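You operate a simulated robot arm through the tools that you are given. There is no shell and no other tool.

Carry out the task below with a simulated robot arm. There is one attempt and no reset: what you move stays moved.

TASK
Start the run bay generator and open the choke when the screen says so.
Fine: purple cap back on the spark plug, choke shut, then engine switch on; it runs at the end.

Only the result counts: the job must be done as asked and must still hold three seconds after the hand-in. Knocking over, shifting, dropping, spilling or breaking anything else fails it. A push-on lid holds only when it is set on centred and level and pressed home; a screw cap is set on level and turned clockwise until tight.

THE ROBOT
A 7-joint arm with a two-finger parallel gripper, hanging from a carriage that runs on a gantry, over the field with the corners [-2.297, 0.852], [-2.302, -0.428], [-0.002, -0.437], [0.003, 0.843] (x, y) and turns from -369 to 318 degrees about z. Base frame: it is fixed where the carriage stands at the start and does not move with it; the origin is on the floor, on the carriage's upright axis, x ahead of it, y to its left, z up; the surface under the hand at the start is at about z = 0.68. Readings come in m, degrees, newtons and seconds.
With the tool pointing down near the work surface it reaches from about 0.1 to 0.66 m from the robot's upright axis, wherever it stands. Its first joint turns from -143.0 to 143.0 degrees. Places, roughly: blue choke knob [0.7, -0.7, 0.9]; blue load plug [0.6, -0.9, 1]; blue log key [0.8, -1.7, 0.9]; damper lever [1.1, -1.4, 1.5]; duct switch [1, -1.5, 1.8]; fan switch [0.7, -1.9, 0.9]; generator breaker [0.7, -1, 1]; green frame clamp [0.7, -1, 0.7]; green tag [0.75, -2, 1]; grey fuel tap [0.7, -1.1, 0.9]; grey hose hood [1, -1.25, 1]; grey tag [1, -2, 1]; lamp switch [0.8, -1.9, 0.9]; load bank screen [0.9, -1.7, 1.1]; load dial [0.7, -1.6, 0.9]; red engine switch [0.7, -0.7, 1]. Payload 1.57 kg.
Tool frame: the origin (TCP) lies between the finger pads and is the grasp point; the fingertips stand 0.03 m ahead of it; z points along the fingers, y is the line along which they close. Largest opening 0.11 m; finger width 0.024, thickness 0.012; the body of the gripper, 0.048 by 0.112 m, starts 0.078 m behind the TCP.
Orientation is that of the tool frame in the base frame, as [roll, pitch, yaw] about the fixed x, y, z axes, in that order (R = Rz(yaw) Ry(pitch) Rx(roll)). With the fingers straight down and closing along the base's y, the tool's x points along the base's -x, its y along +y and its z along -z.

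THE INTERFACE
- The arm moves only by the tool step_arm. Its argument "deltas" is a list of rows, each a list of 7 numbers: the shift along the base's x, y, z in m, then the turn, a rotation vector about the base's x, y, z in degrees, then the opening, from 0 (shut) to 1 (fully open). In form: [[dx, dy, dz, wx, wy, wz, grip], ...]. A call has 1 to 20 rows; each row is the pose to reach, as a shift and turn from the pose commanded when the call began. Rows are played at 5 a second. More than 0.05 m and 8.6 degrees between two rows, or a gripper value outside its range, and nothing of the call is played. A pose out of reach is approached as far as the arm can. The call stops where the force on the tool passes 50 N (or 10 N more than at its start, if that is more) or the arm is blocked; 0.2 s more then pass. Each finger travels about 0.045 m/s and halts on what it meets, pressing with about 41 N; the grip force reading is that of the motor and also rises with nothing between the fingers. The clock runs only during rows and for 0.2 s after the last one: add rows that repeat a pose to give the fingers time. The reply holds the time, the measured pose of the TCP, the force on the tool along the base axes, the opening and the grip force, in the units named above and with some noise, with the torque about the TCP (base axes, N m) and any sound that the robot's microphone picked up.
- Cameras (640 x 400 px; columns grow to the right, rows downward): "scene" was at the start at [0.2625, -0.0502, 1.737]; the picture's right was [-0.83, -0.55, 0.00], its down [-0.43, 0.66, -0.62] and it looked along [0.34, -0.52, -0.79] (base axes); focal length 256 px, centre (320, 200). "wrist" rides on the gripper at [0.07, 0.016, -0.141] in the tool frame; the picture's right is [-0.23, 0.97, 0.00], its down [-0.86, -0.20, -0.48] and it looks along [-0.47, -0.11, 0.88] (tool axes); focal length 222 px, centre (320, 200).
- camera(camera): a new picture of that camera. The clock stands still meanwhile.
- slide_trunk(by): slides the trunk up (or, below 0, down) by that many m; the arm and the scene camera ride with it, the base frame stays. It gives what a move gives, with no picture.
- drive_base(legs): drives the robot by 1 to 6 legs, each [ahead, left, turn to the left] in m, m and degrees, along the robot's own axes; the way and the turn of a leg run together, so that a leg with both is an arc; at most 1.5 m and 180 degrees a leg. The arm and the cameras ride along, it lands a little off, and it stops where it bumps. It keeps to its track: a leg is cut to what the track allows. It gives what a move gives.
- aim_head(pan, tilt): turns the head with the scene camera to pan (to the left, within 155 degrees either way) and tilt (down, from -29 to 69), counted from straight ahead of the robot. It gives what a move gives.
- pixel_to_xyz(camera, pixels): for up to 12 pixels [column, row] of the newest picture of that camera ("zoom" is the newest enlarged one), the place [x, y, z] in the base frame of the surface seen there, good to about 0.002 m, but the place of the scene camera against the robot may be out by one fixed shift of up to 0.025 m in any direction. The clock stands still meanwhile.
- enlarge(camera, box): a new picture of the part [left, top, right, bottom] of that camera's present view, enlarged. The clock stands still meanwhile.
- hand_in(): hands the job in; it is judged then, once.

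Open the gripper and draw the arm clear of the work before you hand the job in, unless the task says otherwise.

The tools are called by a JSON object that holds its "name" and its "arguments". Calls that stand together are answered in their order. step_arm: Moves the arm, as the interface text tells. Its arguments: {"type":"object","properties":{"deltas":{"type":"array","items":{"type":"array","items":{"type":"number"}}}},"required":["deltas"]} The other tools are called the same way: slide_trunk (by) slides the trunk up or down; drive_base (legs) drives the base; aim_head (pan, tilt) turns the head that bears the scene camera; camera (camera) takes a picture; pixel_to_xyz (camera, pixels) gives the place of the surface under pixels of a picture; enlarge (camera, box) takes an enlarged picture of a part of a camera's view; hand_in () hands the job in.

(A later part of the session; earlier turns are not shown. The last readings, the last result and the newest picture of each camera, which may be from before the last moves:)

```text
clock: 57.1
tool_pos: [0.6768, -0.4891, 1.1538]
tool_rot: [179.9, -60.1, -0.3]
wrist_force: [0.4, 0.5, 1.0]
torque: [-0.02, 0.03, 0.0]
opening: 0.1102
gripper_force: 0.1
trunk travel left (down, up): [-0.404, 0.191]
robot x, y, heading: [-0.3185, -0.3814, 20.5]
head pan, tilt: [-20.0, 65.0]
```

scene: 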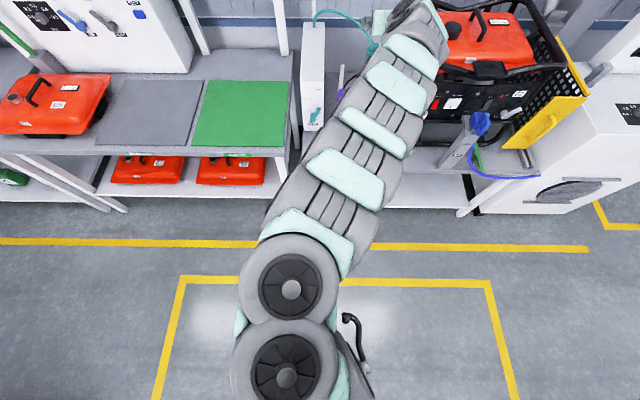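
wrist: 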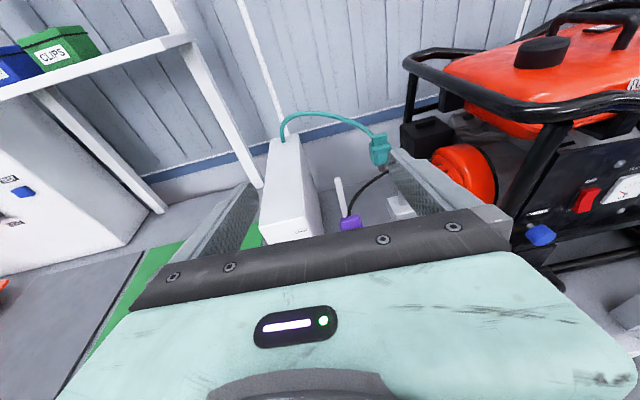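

That worked fully. Testing 5 cm farther out, and the return to the cap-equivalent point.

{"name": "step_arm", "arguments": {"deltas": [[0.03, 0, 0, 0, 0, 0, 1], [0.05, 0, 0, 0, 0, 0, 1], [0.05, 0, -0.03, 0, 0, 0, 1], [0.05, 0, -0.05, 0, 0, 0, 1]]}}

{"name": "step_arm", "arguments": {"deltas": [[0, 0, 0.05, 0, 0, 0, 1], [-0.01, 0.04, 0.05, 0, 0, 0, 1], [-0.02, 0.08, 0.05, 0, 0, 0, 1], [-0.04, 0.12, 0.05, 0, 0, 0, 1], [-0.057, 0.137, 0.03, 0, 0, 0, 1], [-0.057, 0.137, 0.0, 0, 0, 0, 1]]}}

```text
clock: 58.1
tool_pos: [0.69, -0.4991, 1.14]
tool_rot: [-179.9, -60.1, -0.3]
wrist_force: [-0.1, -0.7, -0.2]
torque: [0.0, 0.0, -0.01]
opening: 0.1097
gripper_force: 0.0
out of reach, approached as far as the arm can: row 1, 2, 3, 4
trunk travel left (down, up): [-0.404, 0.191]
robot x, y, heading: [-0.3119, -0.3899, 20.6]
head pan, tilt: [-20.0, 65.0]
```

```text
clock: 59.5
tool_pos: [0.6342, -0.3586, 1.142]
tool_rot: [-179.9, -60.0, -0.2]
wrist_force: [0.9, 0.4, -0.2]
torque: [0.01, 0.04, -0.06]
opening: 0.1099
gripper_force: 0.0
trunk travel left (down, up): [-0.404, 0.191]
robot x, y, heading: [-0.3102, -0.3857, 20.4]
head pan, tilt: [-20.0, 65.0]
```

The zone rel 0.94–1.0 m works for both cap and stud. I drive so the gripper hovers above the cap at z 1.14, then look with the wrist camera.

{"name": "drive_base", "arguments": {"legs": [[0.17, -0.1, 0]]}}

{"name": "camera", "arguments": {"camera": "wrist"}}

```text
clock: 61.1
tool_pos: [0.8218, -0.3966, 1.1412]
tool_rot: [-180.0, -59.9, -0.3]
wrist_force: [0.2, 0.1, 0.7]
torque: [-0.02, -0.02, -0.02]
opening: 0.1099
gripper_force: 0.1
trunk travel left (down, up): [-0.404, 0.191]
robot x, y, heading: [-0.1234, -0.4202, 20.1]
head pan, tilt: [-20.0, 65.0]
```

```text
taken
```

wrist: 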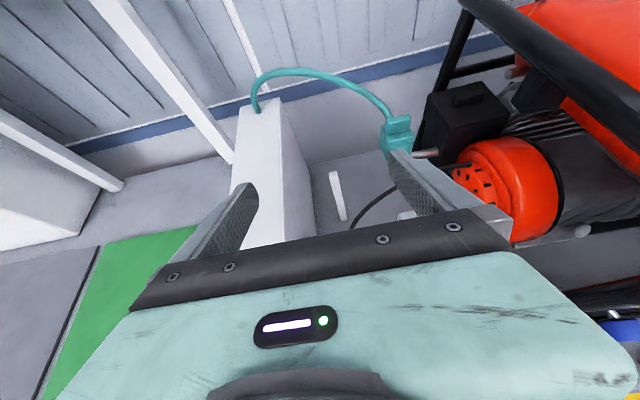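

The cap is now hidden below the gripper; I measure the tank side face, the teal line, and lead for clearance.

{"name": "pixel_to_xyz", "arguments": {"camera": "wrist", "pixels": [[285, 115], [312, 232], [295, 180], [265, 70], [370, 85], [400, 130], [360, 215], [405, 215], [338, 200], [255, 130], [500, 130], [480, 90]]}}

{"name": "aim_head", "arguments": {"pan": -60, "tilt": 50}}

{"name": "camera", "arguments": {"camera": "scene"}}

```text
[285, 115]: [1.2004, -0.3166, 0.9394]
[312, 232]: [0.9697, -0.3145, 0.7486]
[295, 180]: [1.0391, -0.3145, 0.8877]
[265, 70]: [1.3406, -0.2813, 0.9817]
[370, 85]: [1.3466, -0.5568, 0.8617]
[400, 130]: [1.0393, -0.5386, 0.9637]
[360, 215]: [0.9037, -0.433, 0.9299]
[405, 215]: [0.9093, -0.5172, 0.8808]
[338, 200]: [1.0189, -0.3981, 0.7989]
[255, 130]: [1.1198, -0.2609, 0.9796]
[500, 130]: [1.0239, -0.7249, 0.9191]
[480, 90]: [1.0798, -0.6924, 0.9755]
```

```text
clock: 62.1
tool_pos: [0.8225, -0.3976, 1.1413]
tool_rot: [-180.0, -59.9, -0.3]
wrist_force: [-0.3, 0.2, -0.9]
torque: [0.04, -0.01, 0.0]
opening: 0.1099
gripper_force: 0.0
trunk travel left (down, up): [-0.404, 0.191]
robot x, y, heading: [-0.1236, -0.4209, 20.4]
head pan, tilt: [-60.0, 50.0]
```

```text
taken
```

scene: 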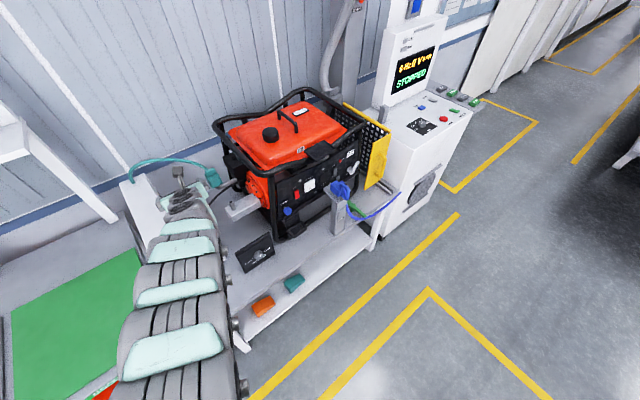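

Tank face is at y -0.3145, so there's 6 cm beside the cap; I'll use a part-open gripper (~0.08 m). First raise the arm 6 cm, align x/y, then lower the trunk.

{"name": "step_arm", "arguments": {"deltas": [[0.002, 0, 0.03, 0, 0, 0, 0.73], [0.005, -0.001, 0.06, 0, 0, 0, 0.73], [0.005, -0.001, 0.06, 0, 0, 0, 0.73]]}}

{"name": "slide_trunk", "arguments": {"by": -0.2}}

{"name": "camera", "arguments": {"camera": "wrist"}}

{"name": "camera", "arguments": {"camera": "scene"}}

```text
clock: 63.0
tool_pos: [0.8282, -0.397, 1.2038]
tool_rot: [-179.9, -59.8, -0.3]
wrist_force: [-0.2, 0.7, 0.1]
torque: [0.03, -0.01, 0.02]
opening: 0.0802
gripper_force: 0.0
trunk travel left (down, up): [-0.404, 0.191]
robot x, y, heading: [-0.1232, -0.424, 20.6]
head pan, tilt: [-60.0, 50.0]
```

```text
clock: 65.1
tool_pos: [0.8283, -0.398, 1.002]
tool_rot: [-179.9, -59.9, -0.3]
wrist_force: [-0.1, -0.4, -0.3]
torque: [-0.01, 0.02, -0.03]
opening: 0.0803
gripper_force: 0.1
trunk travel left (down, up): [-0.204, 0.391]
robot x, y, heading: [-0.1219, -0.4204, 20.2]
head pan, tilt: [-60.0, 50.0]
```

```text
taken
```

wrist: 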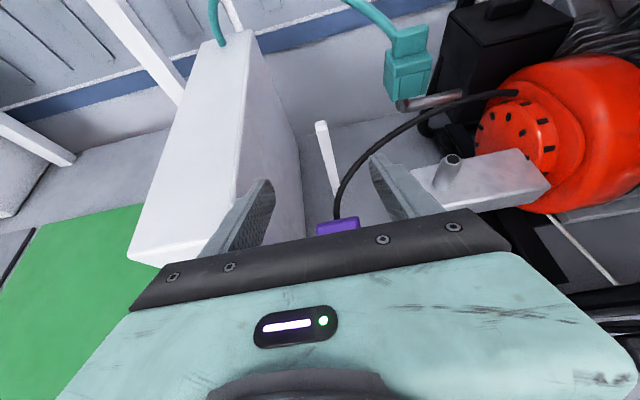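

```text
taken
```

scene: 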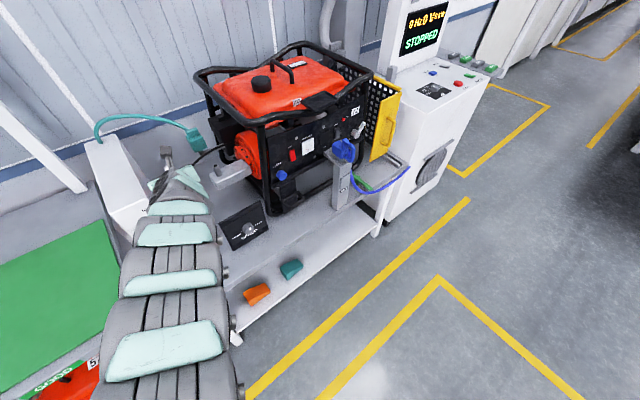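

Clear view: cap ridge at (337,227) between the fingers, stud top at (452,160). I measure both precisely now.

{"name": "enlarge", "arguments": {"camera": "wrist", "box": [290, 120, 520, 250]}}

{"name": "pixel_to_xyz", "arguments": {"camera": "wrist", "pixels": [[319, 224], [337, 221], [357, 219], [338, 230], [320, 233], [358, 228], [337, 205], [452, 159], [443, 159], [461, 159], [449, 178], [452, 166]]}}

```text
2.78 times, centred on (405, 185) of wrist
```

zoom: 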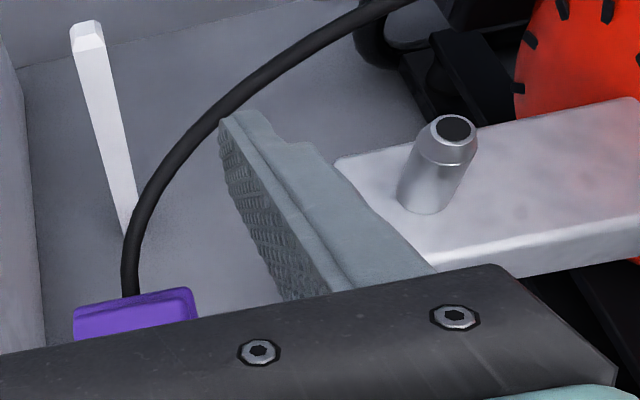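

```text
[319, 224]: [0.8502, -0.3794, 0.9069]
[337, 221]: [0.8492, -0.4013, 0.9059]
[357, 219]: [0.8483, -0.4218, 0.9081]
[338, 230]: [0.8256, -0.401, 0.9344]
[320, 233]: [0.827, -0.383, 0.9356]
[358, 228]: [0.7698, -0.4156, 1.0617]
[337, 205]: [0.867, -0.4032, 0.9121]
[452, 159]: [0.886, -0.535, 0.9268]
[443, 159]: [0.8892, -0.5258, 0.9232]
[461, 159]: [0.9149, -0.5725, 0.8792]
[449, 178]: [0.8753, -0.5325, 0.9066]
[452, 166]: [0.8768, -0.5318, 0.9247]
```

I measure the stud's rim and base in the zoomed picture to get its axis.

{"name": "pixel_to_xyz", "arguments": {"camera": "zoom", "pixels": [[455, 128], [435, 130], [475, 127], [455, 116], [453, 143], [402, 190], [441, 200], [420, 209], [440, 165], [418, 150], [470, 155], [345, 160]]}}

```text
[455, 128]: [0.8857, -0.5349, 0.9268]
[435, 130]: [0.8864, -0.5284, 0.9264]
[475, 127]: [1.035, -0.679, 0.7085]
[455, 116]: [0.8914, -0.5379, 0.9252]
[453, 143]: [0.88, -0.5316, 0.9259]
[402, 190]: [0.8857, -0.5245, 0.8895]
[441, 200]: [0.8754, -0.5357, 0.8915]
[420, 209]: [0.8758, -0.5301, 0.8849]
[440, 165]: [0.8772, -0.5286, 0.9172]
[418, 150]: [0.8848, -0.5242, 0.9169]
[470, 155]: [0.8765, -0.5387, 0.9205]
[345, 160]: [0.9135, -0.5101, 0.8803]
```

Stud axis (0.886,-0.535), cap centre (0.827,-0.400). I lower the trunk 6 cm, then bring the fingers down around the cap with the arm.

{"name": "slide_trunk", "arguments": {"by": -0.06}}

{"name": "step_arm", "arguments": {"deltas": [[-0.001, -0.002, -0.012, 0, 0, 0, 0.73], [-0.001, -0.002, -0.024, 0, 0, 0, 0.73], [-0.001, -0.002, -0.032, 0, 0, 0, 0.73], [-0.001, -0.002, -0.032, 0, 0, 0, 0.73]]}}

{"name": "camera", "arguments": {"camera": "wrist"}}

```text
clock: 66.1
tool_pos: [0.8279, -0.3975, 0.9423]
tool_rot: [180.0, -60.1, -0.3]
wrist_force: [-0.9, 0.0, -0.2]
torque: [0.01, 0.01, 0.0]
opening: 0.0801
gripper_force: 0.0
trunk travel left (down, up): [-0.144, 0.451]
robot x, y, heading: [-0.1287, -0.4207, 20.5]
head pan, tilt: [-60.0, 50.0]
```

```text
clock: 67.1
tool_pos: [0.8276, -0.3992, 0.9089]
tool_rot: [180.0, -60.0, -0.3]
wrist_force: [0.3, -0.2, 0.0]
torque: [-0.01, 0.04, -0.01]
opening: 0.0806
gripper_force: 0.1
trunk travel left (down, up): [-0.144, 0.451]
robot x, y, heading: [-0.1229, -0.4169, 20.3]
head pan, tilt: [-60.0, 50.0]
```

```text
taken
```

wrist: 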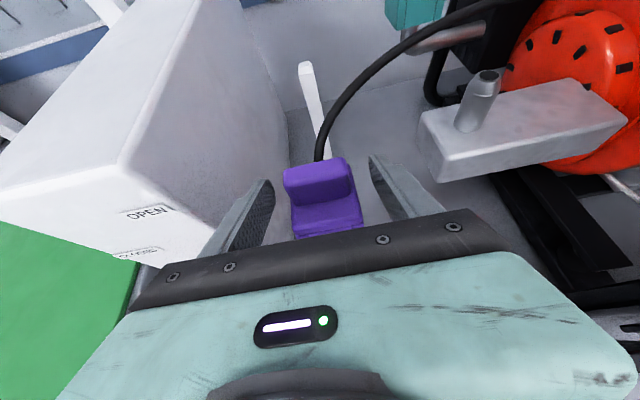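

The cap sits between the fingers. Closing the gripper on its sides.

{"name": "step_arm", "arguments": {"deltas": [[0, 0, 0, 0, 0, 0, 0.5], [0, 0, 0, 0, 0, 0, 0.3], [0, 0, 0, 0, 0, 0, 0.2], [0, 0, 0, 0, 0, 0, 0.2], [0, 0, 0, 0, 0, 0, 0.2]]}}

{"name": "enlarge", "arguments": {"camera": "wrist", "box": [230, 100, 420, 260]}}

```text
clock: 68.3
tool_pos: [0.8274, -0.3994, 0.9093]
tool_rot: [-180.0, -60.1, -0.4]
wrist_force: [-0.4, -1.0, 0.4]
torque: [0.0, 0.0, 0.0]
opening: 0.0495
gripper_force: 40.3
trunk travel left (down, up): [-0.144, 0.451]
robot x, y, heading: [-0.1258, -0.4204, 20.2]
head pan, tilt: [-60.0, 50.0]
```

```text
2.50 times, centred on (325, 180) of wrist
```

zoom: 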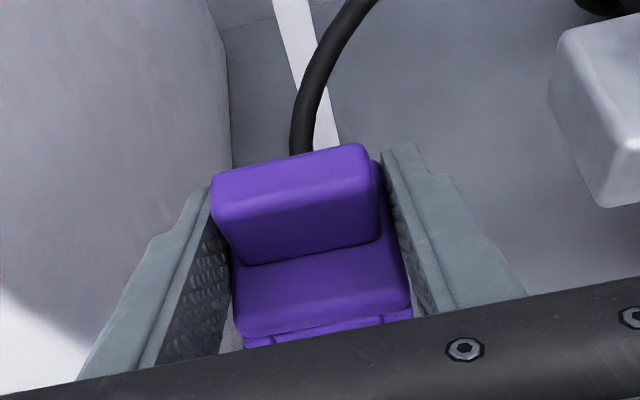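

Gripped (0.0495 m, 40 N). Lifting straight up 7.5 cm to clear post and stud.

{"name": "step_arm", "arguments": {"deltas": [[0, 0, 0.01, 0, 0, 0, 0.2], [0, 0, 0.02, 0, 0, 0, 0.2], [0, 0, 0.03, 0, 0, 0, 0.2], [0, 0, 0.045, 0, 0, 0, 0.2], [0, 0, 0.06, 0, 0, 0, 0.2], [0, 0, 0.075, 0, 0, 0, 0.2], [0, 0, 0.075, 0, 0, 0, 0.2]]}}

{"name": "camera", "arguments": {"camera": "wrist"}}

```text
clock: 69.9
tool_pos: [0.826, -0.3997, 0.9865]
tool_rot: [-179.9, -59.9, -0.4]
wrist_force: [-0.4, 0.4, -0.2]
torque: [0.02, 0.04, -0.01]
opening: 0.0494
gripper_force: 40.5
trunk travel left (down, up): [-0.144, 0.451]
robot x, y, heading: [-0.128, -0.4203, 20.3]
head pan, tilt: [-60.0, 50.0]
```

```text
taken
```

wrist: 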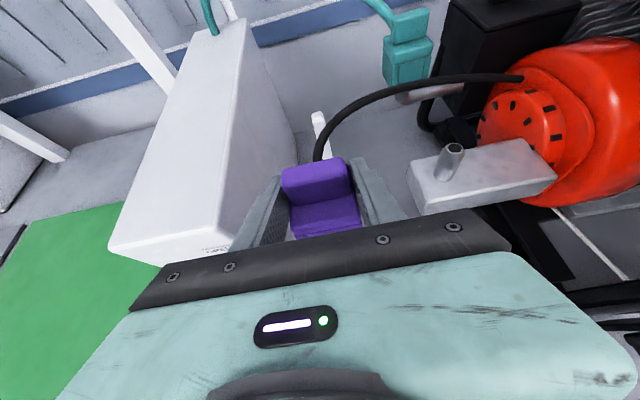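

The cap came along. I measure the held cap's edges against the TCP to know its exact centre in hand.

{"name": "enlarge", "arguments": {"camera": "wrist", "box": [260, 130, 400, 250]}}

{"name": "pixel_to_xyz", "arguments": {"camera": "wrist", "pixels": [[284, 170], [345, 162], [300, 190], [350, 182], [296, 210], [357, 205], [298, 232], [358, 222], [320, 172], [325, 195], [328, 220], [330, 232]]}}

```text
3.33 times, centred on (330, 190) of wrist
```

zoom: 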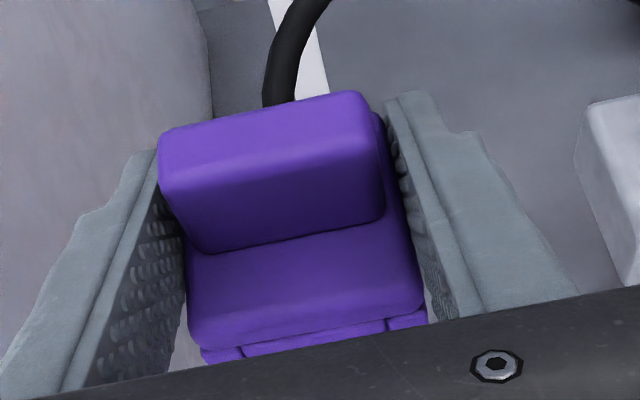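

```text
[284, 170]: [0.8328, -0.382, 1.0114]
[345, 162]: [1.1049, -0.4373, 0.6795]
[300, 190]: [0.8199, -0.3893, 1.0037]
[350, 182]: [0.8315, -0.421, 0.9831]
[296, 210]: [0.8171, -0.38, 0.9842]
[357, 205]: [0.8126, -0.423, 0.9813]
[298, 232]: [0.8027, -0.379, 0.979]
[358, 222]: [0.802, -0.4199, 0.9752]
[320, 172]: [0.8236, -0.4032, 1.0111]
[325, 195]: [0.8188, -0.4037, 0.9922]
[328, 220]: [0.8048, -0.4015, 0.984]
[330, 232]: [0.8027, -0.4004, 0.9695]
```

Cap centre is within 1 mm of the TCP, body top z 0.984, so its bottom is near 0.953. I move it over the stud at (0.886,-0.535).

{"name": "step_arm", "arguments": {"deltas": [[0.012, -0.027, 0, 0, 0, 0, 0.2], [0.024, -0.054, 0, 0, 0, 0, 0.2], [0.036, -0.081, 0, 0, 0, 0, 0.2], [0.048, -0.108, 0, 0, 0, 0, 0.2], [0.06, -0.134, 0, 0, 0, 0, 0.2], [0.06, -0.134, 0, 0, 0, 0, 0.2]]}}

{"name": "camera", "arguments": {"camera": "wrist"}}

{"name": "camera", "arguments": {"camera": "scene"}}

```text
clock: 71.3
tool_pos: [0.8862, -0.5355, 0.9839]
tool_rot: [-179.9, -59.9, -0.4]
wrist_force: [-0.9, -0.4, 0.0]
torque: [0.0, -0.01, 0.04]
opening: 0.0495
gripper_force: 41.0
trunk travel left (down, up): [-0.144, 0.451]
robot x, y, heading: [-0.1257, -0.421, 20.4]
head pan, tilt: [-60.0, 50.0]
```

```text
taken
```

wrist: 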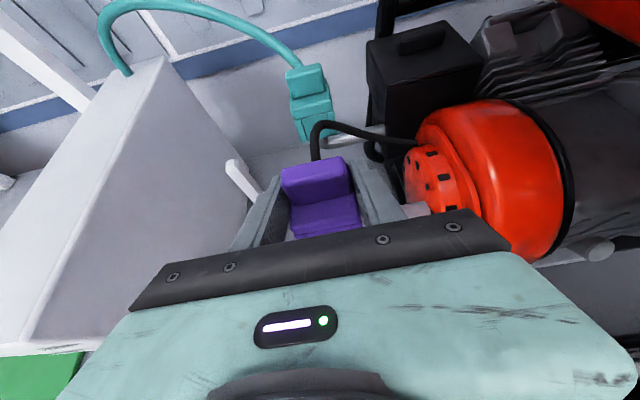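

```text
taken
```

scene: 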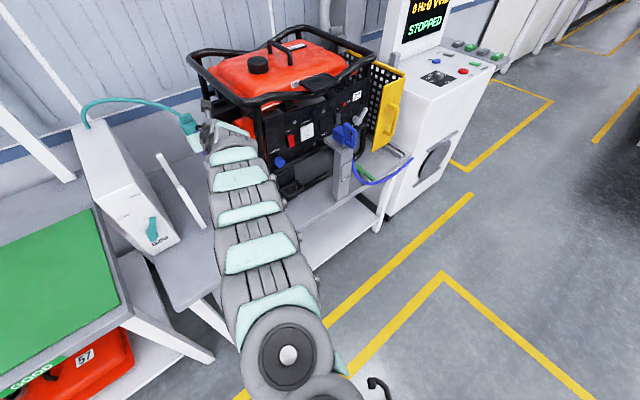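

Gripper is over the stud. I check the held cap's edges here against the stud axis.

{"name": "pixel_to_xyz", "arguments": {"camera": "wrist", "pixels": [[296, 210], [294, 215], [357, 205], [359, 210], [298, 232], [328, 220], [310, 225], [345, 215], [330, 234], [350, 182], [284, 172], [320, 165]]}}

{"name": "enlarge", "arguments": {"camera": "wrist", "box": [260, 130, 440, 250]}}

```text
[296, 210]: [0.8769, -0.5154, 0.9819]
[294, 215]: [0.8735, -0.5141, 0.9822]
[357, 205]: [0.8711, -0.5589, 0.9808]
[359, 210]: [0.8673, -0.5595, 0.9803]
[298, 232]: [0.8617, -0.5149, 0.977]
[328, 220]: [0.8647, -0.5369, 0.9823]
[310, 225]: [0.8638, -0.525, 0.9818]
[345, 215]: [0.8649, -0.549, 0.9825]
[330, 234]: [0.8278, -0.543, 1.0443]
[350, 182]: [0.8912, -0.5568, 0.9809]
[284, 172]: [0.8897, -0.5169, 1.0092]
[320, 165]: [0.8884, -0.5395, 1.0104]
```

```text
3.33 times, centred on (350, 190) of wrist
```

zoom: 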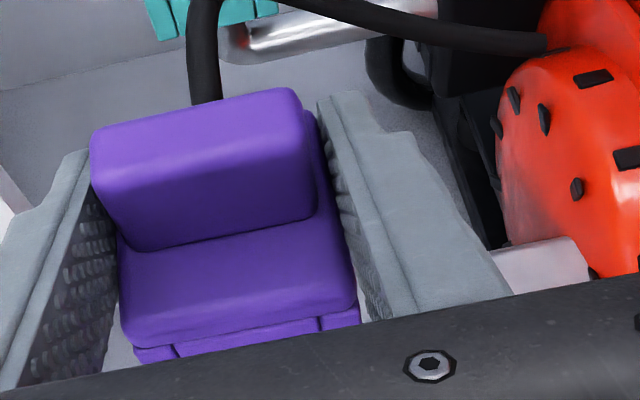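

Cap centre is at y -0.5368, so I shift +1.5 mm and lower 2.5 cm toward the stud tip.

{"name": "step_arm", "arguments": {"deltas": [[0, 0.0015, 0, 0, 0, 0, 0.2], [0, 0.0015, -0.008, 0, 0, 0, 0.2], [0, 0.0015, -0.016, 0, 0, 0, 0.2], [0, 0.0015, -0.022, 0, 0, 0, 0.2], [0, 0.0015, -0.022, 0, 0, 0, 0.2]]}}

{"name": "camera", "arguments": {"camera": "wrist"}}

```text
clock: 72.5
tool_pos: [0.887, -0.5308, 0.9637]
tool_rot: [180.0, -60.0, -0.3]
wrist_force: [1.0, 0.6, -0.6]
torque: [0.02, 0.0, -0.01]
opening: 0.0493
gripper_force: 41.7
trunk travel left (down, up): [-0.144, 0.451]
robot x, y, heading: [-0.1255, -0.4219, 20.3]
head pan, tilt: [-60.0, 50.0]
```

```text
taken
```

wrist: 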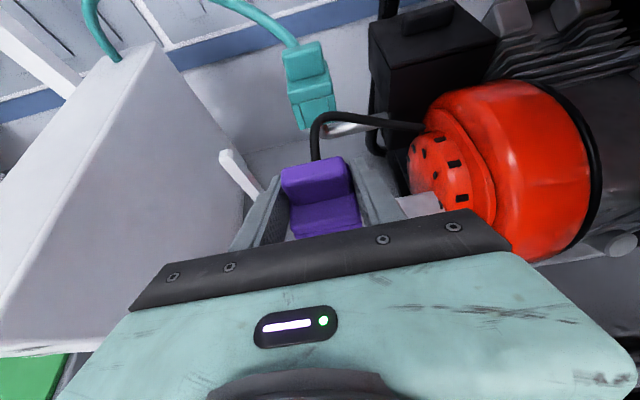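

I re-read the pose and re-measure the cap edges before going on the stud.

{"name": "step_arm", "arguments": {"deltas": [[0, 0, 0, 0, 0, 0, 0.2]]}}

{"name": "camera", "arguments": {"camera": "wrist"}}

{"name": "pixel_to_xyz", "arguments": {"camera": "wrist", "pixels": [[296, 210], [294, 215], [357, 205], [359, 210], [298, 232], [328, 220], [310, 225], [345, 215], [350, 182], [284, 172], [415, 200], [405, 205]]}}

```text
clock: 72.9
tool_pos: [0.8865, -0.5316, 0.9628]
tool_rot: [-179.9, -60.0, -0.3]
wrist_force: [-0.2, -0.7, 0.3]
torque: [0.01, 0.0, -0.01]
opening: 0.0493
gripper_force: 40.9
trunk travel left (down, up): [-0.144, 0.451]
robot x, y, heading: [-0.1241, -0.4219, 20.1]
head pan, tilt: [-60.0, 50.0]
```

```text
taken
```

wrist: 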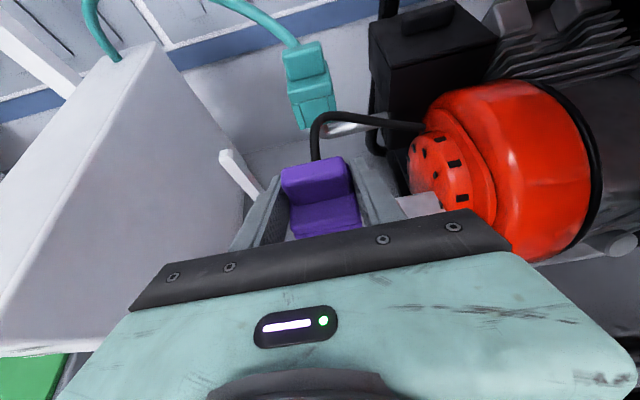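

```text
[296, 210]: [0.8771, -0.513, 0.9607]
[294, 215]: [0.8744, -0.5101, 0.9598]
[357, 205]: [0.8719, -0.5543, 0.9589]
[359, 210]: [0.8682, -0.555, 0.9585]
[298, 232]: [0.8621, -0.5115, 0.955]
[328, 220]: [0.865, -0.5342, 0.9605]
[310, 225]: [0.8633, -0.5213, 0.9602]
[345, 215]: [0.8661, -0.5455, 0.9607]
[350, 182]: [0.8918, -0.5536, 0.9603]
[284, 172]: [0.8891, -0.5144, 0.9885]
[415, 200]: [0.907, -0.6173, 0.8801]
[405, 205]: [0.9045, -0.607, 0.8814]
```

Cap centre now y -0.5327; I shift -2 mm and begin lowering gently onto the stud, watching the force.

{"name": "step_arm", "arguments": {"deltas": [[-0.0005, -0.002, 0, 0, 0, 0, 0.2], [-0.0005, -0.002, 0, 0, 0, 0, 0.2], [-0.0005, -0.002, -0.004, 0, 0, 0, 0.2], [-0.0005, -0.002, -0.008, 0, 0, 0, 0.2], [-0.0005, -0.002, -0.012, 0, 0, 0, 0.2]]}}

```text
clock: 74.1
tool_pos: [0.8854, -0.5341, 0.9517]
tool_rot: [180.0, -60.0, -0.3]
wrist_force: [0.1, 0.7, -0.6]
torque: [0.0, 0.0, -0.02]
opening: 0.0492
gripper_force: 40.8
trunk travel left (down, up): [-0.144, 0.451]
robot x, y, heading: [-0.1224, -0.4183, 20.6]
head pan, tilt: [-60.0, 50.0]
```

No contact force while the stud tip should already be inside the cap. Continuing down.

{"name": "step_arm", "arguments": {"deltas": [[0, 0, -0.005, 0, 0, 0, 0.2], [0, 0, -0.01, 0, 0, 0, 0.2], [0, 0, -0.014, 0, 0, 0, 0.2], [0, 0, -0.018, 0, 0, 0, 0.2]]}}

{"name": "camera", "arguments": {"camera": "wrist"}}

```text
clock: 75.1
tool_pos: [0.8879, -0.5331, 0.9392]
tool_rot: [180.0, -60.4, -0.3]
wrist_force: [-13.8, 1.6, 26.3]
torque: [0.04, 0.54, -0.05]
opening: 0.0494
gripper_force: 41.3
trunk travel left (down, up): [-0.144, 0.451]
robot x, y, heading: [-0.1242, -0.4189, 20.3]
head pan, tilt: [-60.0, 50.0]
```

```text
taken
```

wrist: 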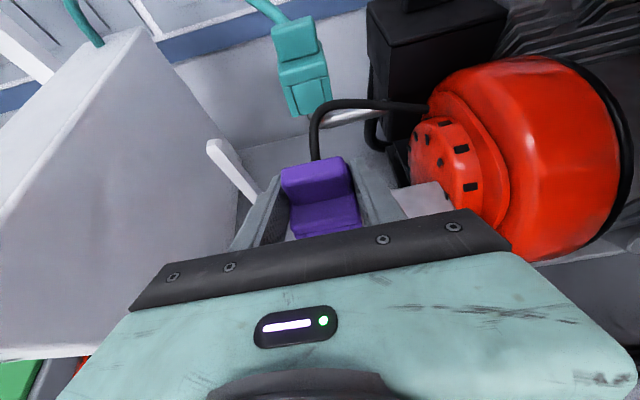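

26 N upward and -14 N along x: the cap is on the stud about 2 cm deep and a touch off in x. I relax x by -2 mm and press further in small steps.

{"name": "step_arm", "arguments": {"deltas": [[-0.002, 0, 0, 0, 0, 0, 0.2], [-0.002, 0, 0, 0, 0, 0, 0.2]]}}

```text
clock: 75.7
tool_pos: [0.8888, -0.5335, 0.9393]
tool_rot: [179.9, -60.4, -0.3]
wrist_force: [-2.0, 0.4, 29.2]
torque: [-0.04, 0.17, 0.04]
opening: 0.049
gripper_force: 40.8
trunk travel left (down, up): [-0.144, 0.451]
robot x, y, heading: [-0.1283, -0.4202, 20.3]
head pan, tilt: [-60.0, 50.0]
```

Side force is gone; pressing straight down now.

{"name": "step_arm", "arguments": {"deltas": [[0, 0, -0.003, 0, 0, 0, 0.2], [0, 0, -0.006, 0, 0, 0, 0.2], [0, 0, -0.006, 0, 0, 0, 0.2]]}}

{"name": "camera", "arguments": {"camera": "wrist"}}

{"name": "pixel_to_xyz", "arguments": {"camera": "wrist", "pixels": [[296, 210], [294, 215], [357, 205], [359, 210], [298, 232], [328, 220], [310, 225], [345, 215], [350, 182], [284, 172], [415, 200], [405, 205]]}}

```text
clock: 76.5
tool_pos: [0.8908, -0.533, 0.9319]
tool_rot: [179.9, -60.2, -0.2]
wrist_force: [-1.0, 1.2, 31.6]
torque: [-0.05, 0.07, 0.0]
opening: 0.0493
gripper_force: 40.9
trunk travel left (down, up): [-0.144, 0.451]
robot x, y, heading: [-0.1251, -0.4166, 20.3]
head pan, tilt: [-60.0, 50.0]
```

```text
taken
```

wrist: 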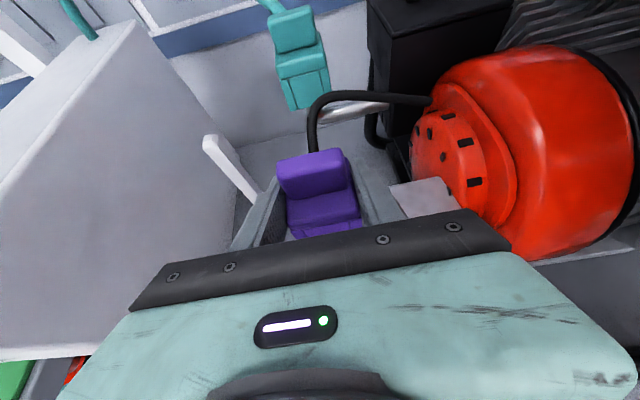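

```text
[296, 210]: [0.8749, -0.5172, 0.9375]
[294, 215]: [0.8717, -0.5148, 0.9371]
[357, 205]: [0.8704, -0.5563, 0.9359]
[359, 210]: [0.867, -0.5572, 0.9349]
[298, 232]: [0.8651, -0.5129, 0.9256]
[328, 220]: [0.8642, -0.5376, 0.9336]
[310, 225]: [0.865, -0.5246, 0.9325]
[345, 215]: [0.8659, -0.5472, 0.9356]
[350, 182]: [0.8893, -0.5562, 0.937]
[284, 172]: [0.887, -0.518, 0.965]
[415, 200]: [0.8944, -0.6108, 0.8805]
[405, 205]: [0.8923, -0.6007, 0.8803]
```

The body top stayed at z 0.937 while the fingers slid down, so the cap is resisting. I zoom in and sample its top surface to check level and seat.

{"name": "enlarge", "arguments": {"camera": "wrist", "box": [250, 130, 410, 250]}}

{"name": "pixel_to_xyz", "arguments": {"camera": "wrist", "pixels": [[300, 200], [315, 200], [330, 198], [345, 195], [295, 212], [312, 210], [330, 208], [352, 204], [300, 160], [335, 155], [285, 170], [340, 162]]}}

```text
3.33 times, centred on (330, 190) of wrist
```

zoom: 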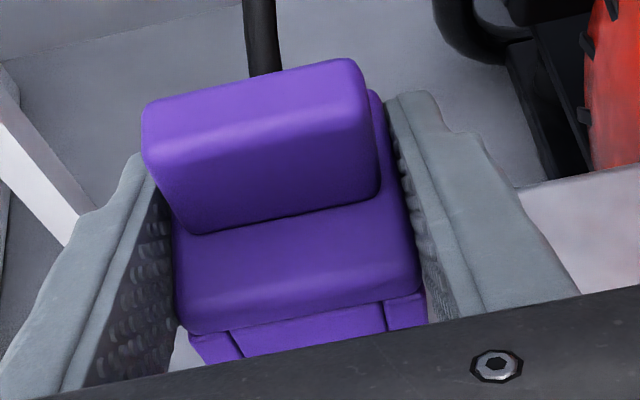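

```text
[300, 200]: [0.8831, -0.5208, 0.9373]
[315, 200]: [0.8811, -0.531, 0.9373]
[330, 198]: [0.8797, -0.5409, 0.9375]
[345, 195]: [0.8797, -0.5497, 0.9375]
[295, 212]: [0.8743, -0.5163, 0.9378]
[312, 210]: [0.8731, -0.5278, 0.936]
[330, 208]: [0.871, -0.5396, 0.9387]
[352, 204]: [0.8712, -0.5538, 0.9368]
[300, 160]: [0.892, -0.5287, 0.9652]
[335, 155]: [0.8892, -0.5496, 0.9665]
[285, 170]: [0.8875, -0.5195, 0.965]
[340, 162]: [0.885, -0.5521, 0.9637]
```

The cap is level at body top 0.937, ridge top 0.965. To press it home I'll release, rise, close the fingers and push down on the ridge over the stud axis.

{"name": "step_arm", "arguments": {"deltas": [[0, 0, 0.004, 0, 0, 0, 0.45], [0, 0, 0.004, 0, 0, 0, 0.7], [0, 0, 0.004, 0, 0, 0, 0.7], [0, 0, 0.004, 0, 0, 0, 0.7]]}}

{"name": "camera", "arguments": {"camera": "wrist"}}

```text
clock: 77.5
tool_pos: [0.8852, -0.5349, 0.9311]
tool_rot: [180.0, -59.9, -0.2]
wrist_force: [0.5, 0.5, 1.0]
torque: [0.0, -0.01, 0.03]
opening: 0.0773
gripper_force: 0.0
trunk travel left (down, up): [-0.144, 0.451]
robot x, y, heading: [-0.1263, -0.4207, 20.3]
head pan, tilt: [-60.0, 50.0]
```

```text
taken
```

wrist: 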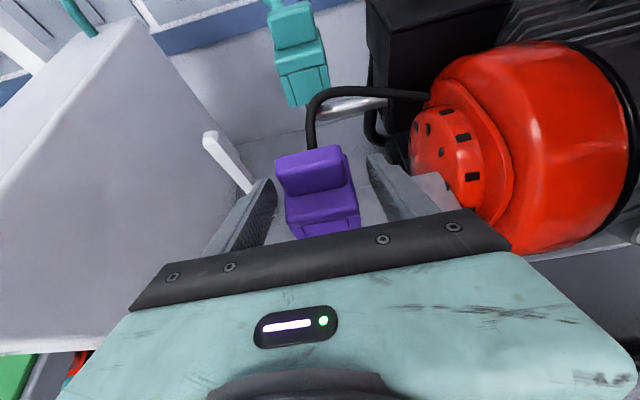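

The cap stays on the stud after release. Measuring its position, then rising clear.

{"name": "pixel_to_xyz", "arguments": {"camera": "wrist", "pixels": [[300, 200], [315, 200], [330, 198], [345, 195], [300, 210], [330, 208], [300, 160], [335, 153], [277, 165], [341, 155], [290, 225], [355, 215]]}}

{"name": "step_arm", "arguments": {"deltas": [[0, 0, 0.03, 0, 0, 0, 0.7], [0, 0, 0.06, 0, 0, 0, 0.7], [0, 0, 0.09, 0, 0, 0, 0.7], [-0.01, 0, 0.1, 0, 0, 0, 0.3], [-0.018, 0, 0.1, 0, 0, 0, 0], [-0.018, 0, 0.1, 0, 0, 0, 0], [-0.018, 0, 0.1, 0, 0, 0, 0]]}}

{"name": "camera", "arguments": {"camera": "wrist"}}

```text
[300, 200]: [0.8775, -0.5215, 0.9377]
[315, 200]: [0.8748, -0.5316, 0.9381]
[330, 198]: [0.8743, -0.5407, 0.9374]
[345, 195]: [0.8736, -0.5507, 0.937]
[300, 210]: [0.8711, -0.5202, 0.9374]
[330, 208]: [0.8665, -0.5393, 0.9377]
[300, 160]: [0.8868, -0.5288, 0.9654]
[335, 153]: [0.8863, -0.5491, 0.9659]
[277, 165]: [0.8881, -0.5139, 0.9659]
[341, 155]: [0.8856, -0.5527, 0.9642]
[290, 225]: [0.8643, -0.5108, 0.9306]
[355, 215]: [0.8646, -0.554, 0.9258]
```

```text
clock: 79.1
tool_pos: [0.8665, -0.5328, 1.0303]
tool_rot: [-180.0, -59.9, -0.3]
wrist_force: [0.5, -1.0, 0.0]
torque: [-0.02, -0.01, -0.02]
opening: 0.0
gripper_force: 5.3
trunk travel left (down, up): [-0.144, 0.451]
robot x, y, heading: [-0.1255, -0.4184, 20.3]
head pan, tilt: [-60.0, 50.0]
```

```text
taken
```

wrist: 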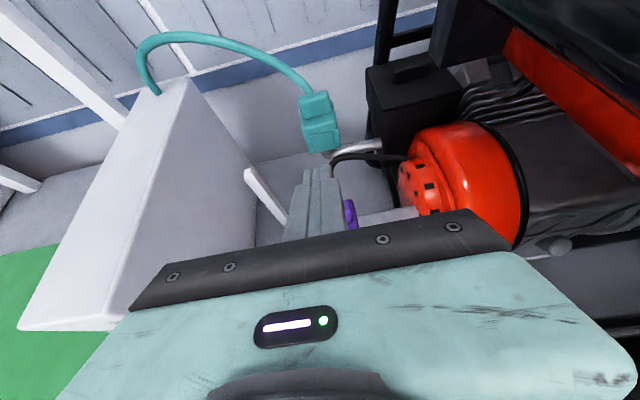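

Fingers are closed above the ridge. I push down on it in small steps until the force stop.

{"name": "step_arm", "arguments": {"deltas": [[0.002, 0, -0.012, 0, 0, 0, 0], [0.002, 0, -0.024, 0, 0, 0, 0], [0.002, 0, -0.034, 0, 0, 0, 0], [0.002, 0, -0.04, 0, 0, 0, 0], [0.002, 0, -0.043, 0, 0, 0, 0], [0.002, 0, -0.046, 0, 0, 0, 0], [0.002, 0, -0.049, 0, 0, 0, 0], [0.002, 0, -0.052, 0, 0, 0, 0], [0.002, 0, -0.055, 0, 0, 0, 0]]}}

{"name": "camera", "arguments": {"camera": "wrist"}}

```text
clock: 81.2
tool_pos: [0.8743, -0.5333, 0.991]
tool_rot: [179.8, -61.2, -0.3]
wrist_force: [0.9, 0.4, 20.1]
torque: [0.01, -0.44, -0.01]
opening: 0.0
gripper_force: 21.9
trunk travel left (down, up): [-0.144, 0.451]
robot x, y, heading: [-0.1247, -0.4208, 20.5]
head pan, tilt: [-60.0, 50.0]
stopped in row 9: the force on the tool passed its limit at 51 N (the readings are from after the stop); the commanded pose is now the measured one
```

```text
taken
```

wrist: 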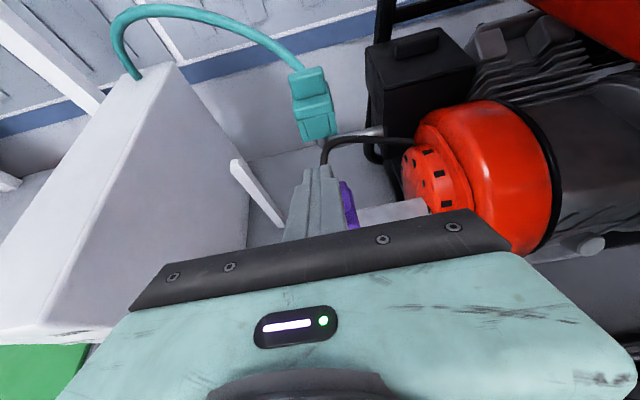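

51 N and the ridge top is still at 0.966: a hard stop. To see if that is "home", I measure the bare post's top (237,165), since the cap sat on it with body bottom at 0.876.

{"name": "enlarge", "arguments": {"camera": "wrist", "box": [200, 140, 400, 260]}}

{"name": "pixel_to_xyz", "arguments": {"camera": "wrist", "pixels": [[236, 163], [239, 162], [238, 168], [234, 170], [345, 185], [350, 200], [352, 215], [345, 190], [375, 210], [370, 220]]}}

```text
3.20 times, centred on (300, 200) of wrist
```

zoom: 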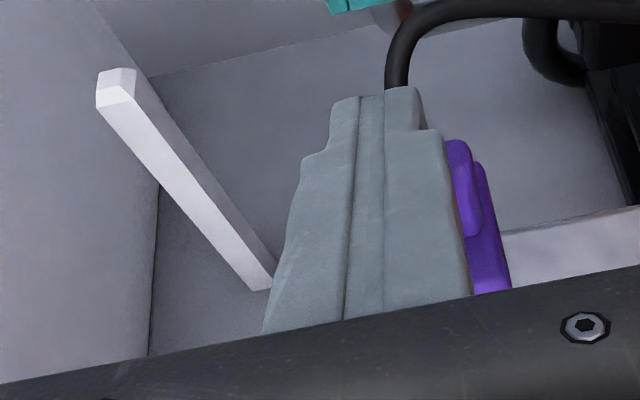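

```text
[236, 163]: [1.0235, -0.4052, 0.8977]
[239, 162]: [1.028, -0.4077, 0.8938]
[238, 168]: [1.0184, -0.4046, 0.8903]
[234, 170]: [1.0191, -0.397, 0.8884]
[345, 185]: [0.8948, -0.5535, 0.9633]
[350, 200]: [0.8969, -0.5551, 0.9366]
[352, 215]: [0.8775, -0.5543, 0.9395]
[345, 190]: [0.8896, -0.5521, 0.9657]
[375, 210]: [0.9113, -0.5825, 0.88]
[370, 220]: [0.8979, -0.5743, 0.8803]
```

Post top is 0.898, so on its post the body top stood 9 mm above the post end; on the stud it's 10 mm above — same seat depth, so the cap is home. I rise clear and look at it.

{"name": "step_arm", "arguments": {"deltas": [[0, 0, 0.03, 0, 0, 0, 0], [0, 0, 0.06, 0, 0, 0, 0], [0, 0.03, 0.09, 0, 0, 0, 0], [0, 0.07, 0.1, 0, 0, 0, 0], [0, 0.11, 0.11, 0, 0, 0, 0]]}}

{"name": "camera", "arguments": {"camera": "wrist"}}

{"name": "aim_head", "arguments": {"pan": -55, "tilt": 35}}

{"name": "camera", "arguments": {"camera": "scene"}}

```text
clock: 82.4
tool_pos: [0.8704, -0.4222, 1.0914]
tool_rot: [-179.9, -60.5, -0.4]
wrist_force: [-0.2, -0.7, 1.0]
torque: [-0.02, 0.03, 0.04]
opening: 0.0002
gripper_force: 21.7
trunk travel left (down, up): [-0.144, 0.451]
robot x, y, heading: [-0.1318, -0.4195, 20.6]
head pan, tilt: [-60.0, 50.0]
```

```text
taken
```

wrist: 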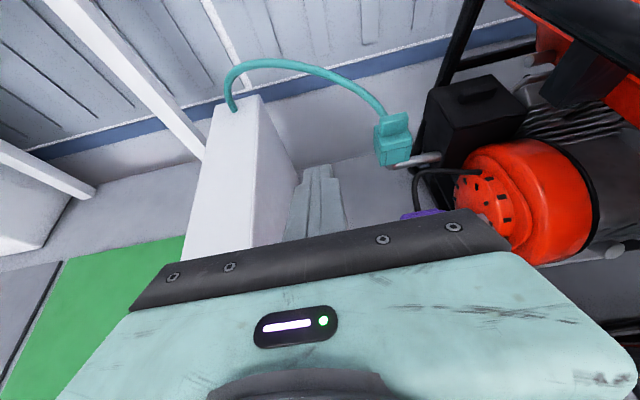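

```text
clock: 83.2
tool_pos: [0.8699, -0.4236, 1.0914]
tool_rot: [180.0, -60.6, -0.3]
wrist_force: [-0.3, 0.3, 0.3]
torque: [-0.01, -0.02, -0.01]
opening: 0.0
gripper_force: 21.5
trunk travel left (down, up): [-0.144, 0.451]
robot x, y, heading: [-0.1237, -0.4214, 20.4]
head pan, tilt: [-55.0, 35.0]
```

```text
taken
```

scene: 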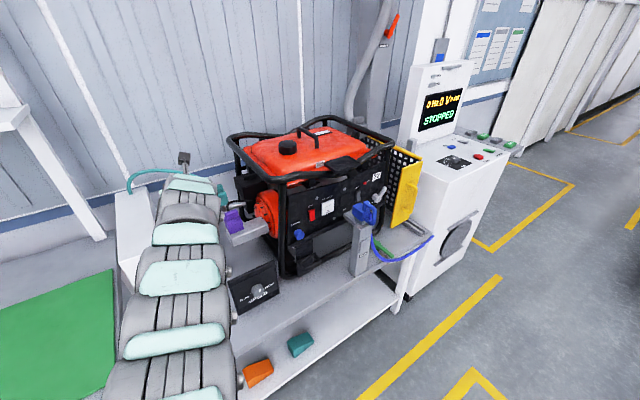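

The cap is visible on the block at scene (233,220). I zoom on it and on the panel from this lower viewpoint.

{"name": "enlarge", "arguments": {"camera": "scene", "box": [205, 190, 265, 250]}}

{"name": "enlarge", "arguments": {"camera": "scene", "box": [275, 185, 345, 250]}}

{"name": "pixel_to_xyz", "arguments": {"camera": "zoom", "pixels": [[155, 300], [215, 270], [215, 310], [330, 140], [330, 190], [250, 200], [120, 260], [340, 350]]}}

{"name": "enlarge", "arguments": {"camera": "scene", "box": [330, 165, 420, 245]}}

```text
6.67 times, centred on (235, 220) of scene
```

zoom: 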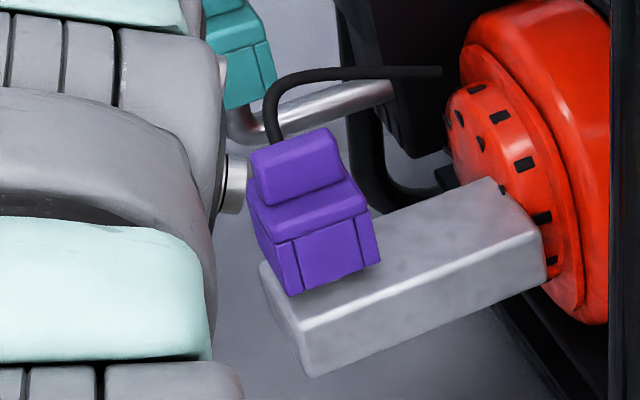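

```text
6.15 times, centred on (310, 218) of scene
```

zoom: 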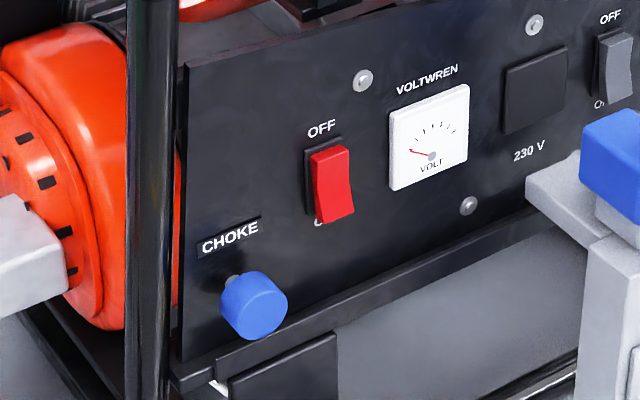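

```text
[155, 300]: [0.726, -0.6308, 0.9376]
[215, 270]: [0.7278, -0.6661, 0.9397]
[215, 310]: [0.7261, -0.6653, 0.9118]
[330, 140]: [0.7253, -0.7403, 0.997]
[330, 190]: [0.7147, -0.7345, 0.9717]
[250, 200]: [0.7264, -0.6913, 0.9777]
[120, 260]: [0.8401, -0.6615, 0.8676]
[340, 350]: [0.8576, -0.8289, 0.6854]
```

```text
5.00 times, centred on (375, 205) of scene
```

zoom: 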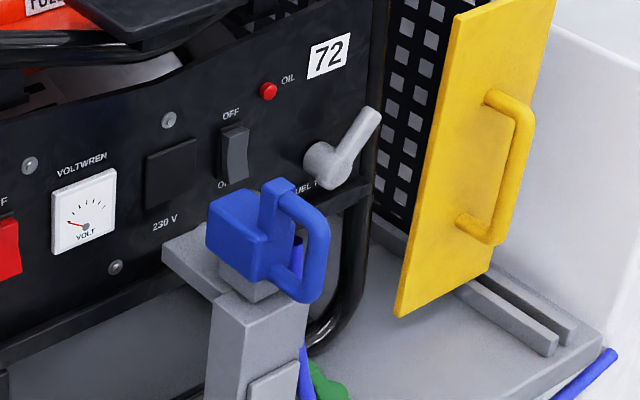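

The cap sits parallel to the block and level. Now measure the choke knob, stem and red rocker in a close zoom.

{"name": "enlarge", "arguments": {"camera": "scene", "box": [290, 205, 320, 245]}}

{"name": "pixel_to_xyz", "arguments": {"camera": "zoom", "pixels": [[230, 300], [250, 330], [210, 300], [270, 290], [235, 250], [245, 365], [190, 260], [200, 255], [265, 330], [280, 310], [215, 330], [200, 280]]}}

```text
10.00 times, centred on (305, 225) of scene
```

zoom: 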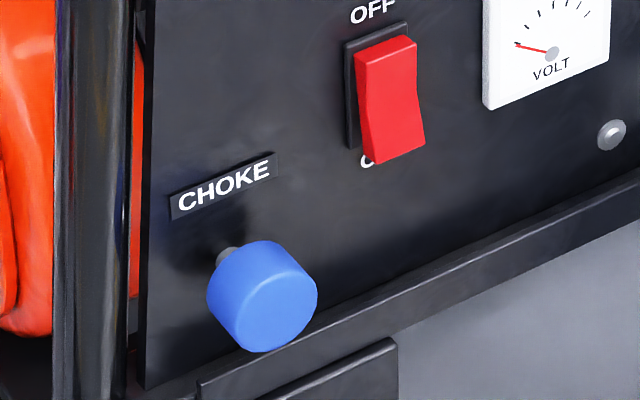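

```text
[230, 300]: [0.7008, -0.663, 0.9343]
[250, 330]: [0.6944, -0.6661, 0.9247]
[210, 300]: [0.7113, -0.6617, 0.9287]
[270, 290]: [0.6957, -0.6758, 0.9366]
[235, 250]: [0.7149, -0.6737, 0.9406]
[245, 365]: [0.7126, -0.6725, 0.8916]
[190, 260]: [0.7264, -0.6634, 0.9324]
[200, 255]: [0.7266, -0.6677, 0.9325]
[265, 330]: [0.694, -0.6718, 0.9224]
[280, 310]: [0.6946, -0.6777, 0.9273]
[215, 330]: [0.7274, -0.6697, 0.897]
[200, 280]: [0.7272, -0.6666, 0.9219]
```

Knob front is at x≈0.694, its back 0.715, panel 0.727 (scene frame), i.e. a ~12 mm stem gap. I measure the overhanging top bar and tray for clearance, plus the RUN post/plug.

{"name": "enlarge", "arguments": {"camera": "scene", "box": [260, 130, 400, 230]}}

{"name": "pixel_to_xyz", "arguments": {"camera": "zoom", "pixels": [[130, 220], [200, 200], [260, 190], [290, 165], [330, 150], [300, 190], [380, 170], [440, 130], [480, 345], [430, 390], [510, 370], [460, 320]]}}

```text
4.00 times, centred on (330, 180) of scene
```

zoom: 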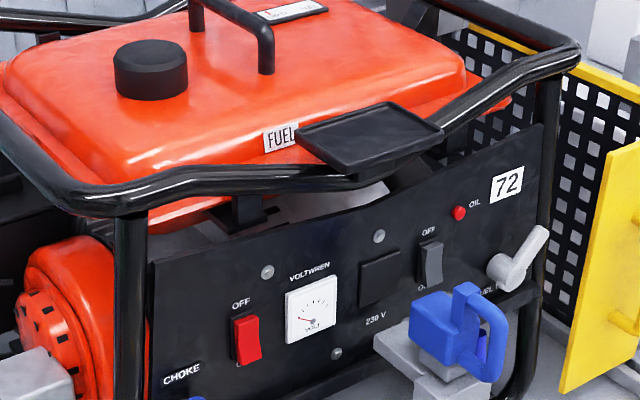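

```text
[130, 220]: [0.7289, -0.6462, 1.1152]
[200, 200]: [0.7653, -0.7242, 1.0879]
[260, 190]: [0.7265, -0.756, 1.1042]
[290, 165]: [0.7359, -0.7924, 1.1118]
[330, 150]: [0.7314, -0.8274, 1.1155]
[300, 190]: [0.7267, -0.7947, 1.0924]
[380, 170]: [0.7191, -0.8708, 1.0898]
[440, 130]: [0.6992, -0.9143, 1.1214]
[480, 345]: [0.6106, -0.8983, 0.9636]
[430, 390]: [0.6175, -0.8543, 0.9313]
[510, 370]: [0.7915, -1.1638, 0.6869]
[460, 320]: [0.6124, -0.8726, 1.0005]
```

Top bar is at x≈0.72, z≈1.10, tray only beyond y -0.79; so the panel is reachable with the tilted tool. I drive back first.

{"name": "drive_base", "arguments": {"legs": [[-0.14, 0.035, 0]]}}

{"name": "step_arm", "arguments": {"deltas": [[-0.02, 0, -0.04, 0, 0, 0, 0.3], [-0.04, 0, -0.08, 0, 0, 0, 0.5], [-0.06, 0, -0.12, 0, 0, 0, 0.6]]}}

```text
clock: 84.5
tool_pos: [0.7234, -0.4377, 1.0909]
tool_rot: [179.9, -60.5, -0.4]
wrist_force: [-0.2, -1.0, 0.0]
torque: [0.03, 0.0, -0.01]
opening: 0.0002
gripper_force: 21.6
trunk travel left (down, up): [-0.144, 0.451]
robot x, y, heading: [-0.2694, -0.4331, 20.6]
head pan, tilt: [-55.0, 35.0]
```

```text
clock: 85.3
tool_pos: [0.6758, -0.4353, 0.9709]
tool_rot: [179.9, -60.5, -0.1]
wrist_force: [0.0, -0.2, -0.3]
torque: [0.03, 0.05, 0.01]
opening: 0.0642
gripper_force: 0.0
out of reach, approached as far as the arm can: row 3
trunk travel left (down, up): [-0.144, 0.451]
robot x, y, heading: [-0.2728, -0.4307, 20.4]
head pan, tilt: [-55.0, 35.0]
```

Now moving sideways toward the knob, keeping the radius about constant.

{"name": "step_arm", "arguments": {"deltas": [[0, -0.04, 0, 0, 0, 0, 0.7], [0, -0.08, 0, 0, 0, 0, 0.7], [-0.005, -0.12, 0, 0, 0, 0, 0.7], [-0.012, -0.16, 0, 0, 0, 0, 0.7], [-0.02, -0.2, 0, 0, 0, 0, 0.7], [-0.03, -0.24, 0, 0, 0, 0, 0.7]]}}

{"name": "camera", "arguments": {"camera": "wrist"}}

```text
clock: 86.8
tool_pos: [0.6426, -0.6784, 0.9704]
tool_rot: [180.0, -60.5, -0.4]
wrist_force: [-0.4, 0.7, -0.7]
torque: [0.02, 0.02, 0.0]
opening: 0.0769
gripper_force: 0.0
trunk travel left (down, up): [-0.144, 0.451]
robot x, y, heading: [-0.2725, -0.4322, 20.4]
head pan, tilt: [-55.0, 35.0]
```

```text
taken
```

wrist: 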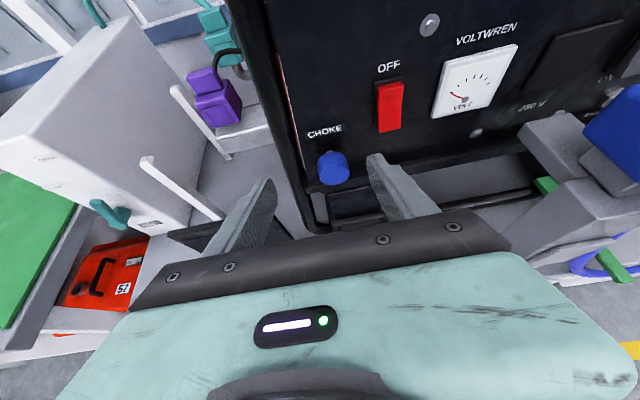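

Great view: choke knob at (332,168) between the fingers, red rocker at (389,107). Zooming and measuring both.

{"name": "enlarge", "arguments": {"camera": "wrist", "box": [290, 50, 440, 200]}}

{"name": "pixel_to_xyz", "arguments": {"camera": "wrist", "pixels": [[333, 165], [320, 168], [347, 165], [333, 153], [336, 181], [325, 155], [300, 155], [350, 140], [390, 90], [390, 105], [391, 122], [379, 107]]}}

```text
2.67 times, centred on (365, 125) of wrist
```

zoom: 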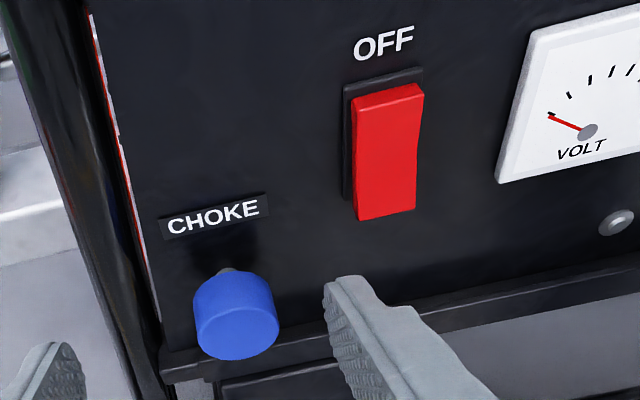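

```text
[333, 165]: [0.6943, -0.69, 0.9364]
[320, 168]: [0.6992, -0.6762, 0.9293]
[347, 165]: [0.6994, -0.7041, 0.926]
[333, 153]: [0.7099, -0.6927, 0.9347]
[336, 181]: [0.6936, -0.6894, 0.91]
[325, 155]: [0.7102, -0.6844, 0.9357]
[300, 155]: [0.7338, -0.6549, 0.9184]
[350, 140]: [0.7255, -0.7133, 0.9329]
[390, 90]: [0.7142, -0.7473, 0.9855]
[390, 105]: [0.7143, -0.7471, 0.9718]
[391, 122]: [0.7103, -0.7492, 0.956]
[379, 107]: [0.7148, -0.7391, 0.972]
```

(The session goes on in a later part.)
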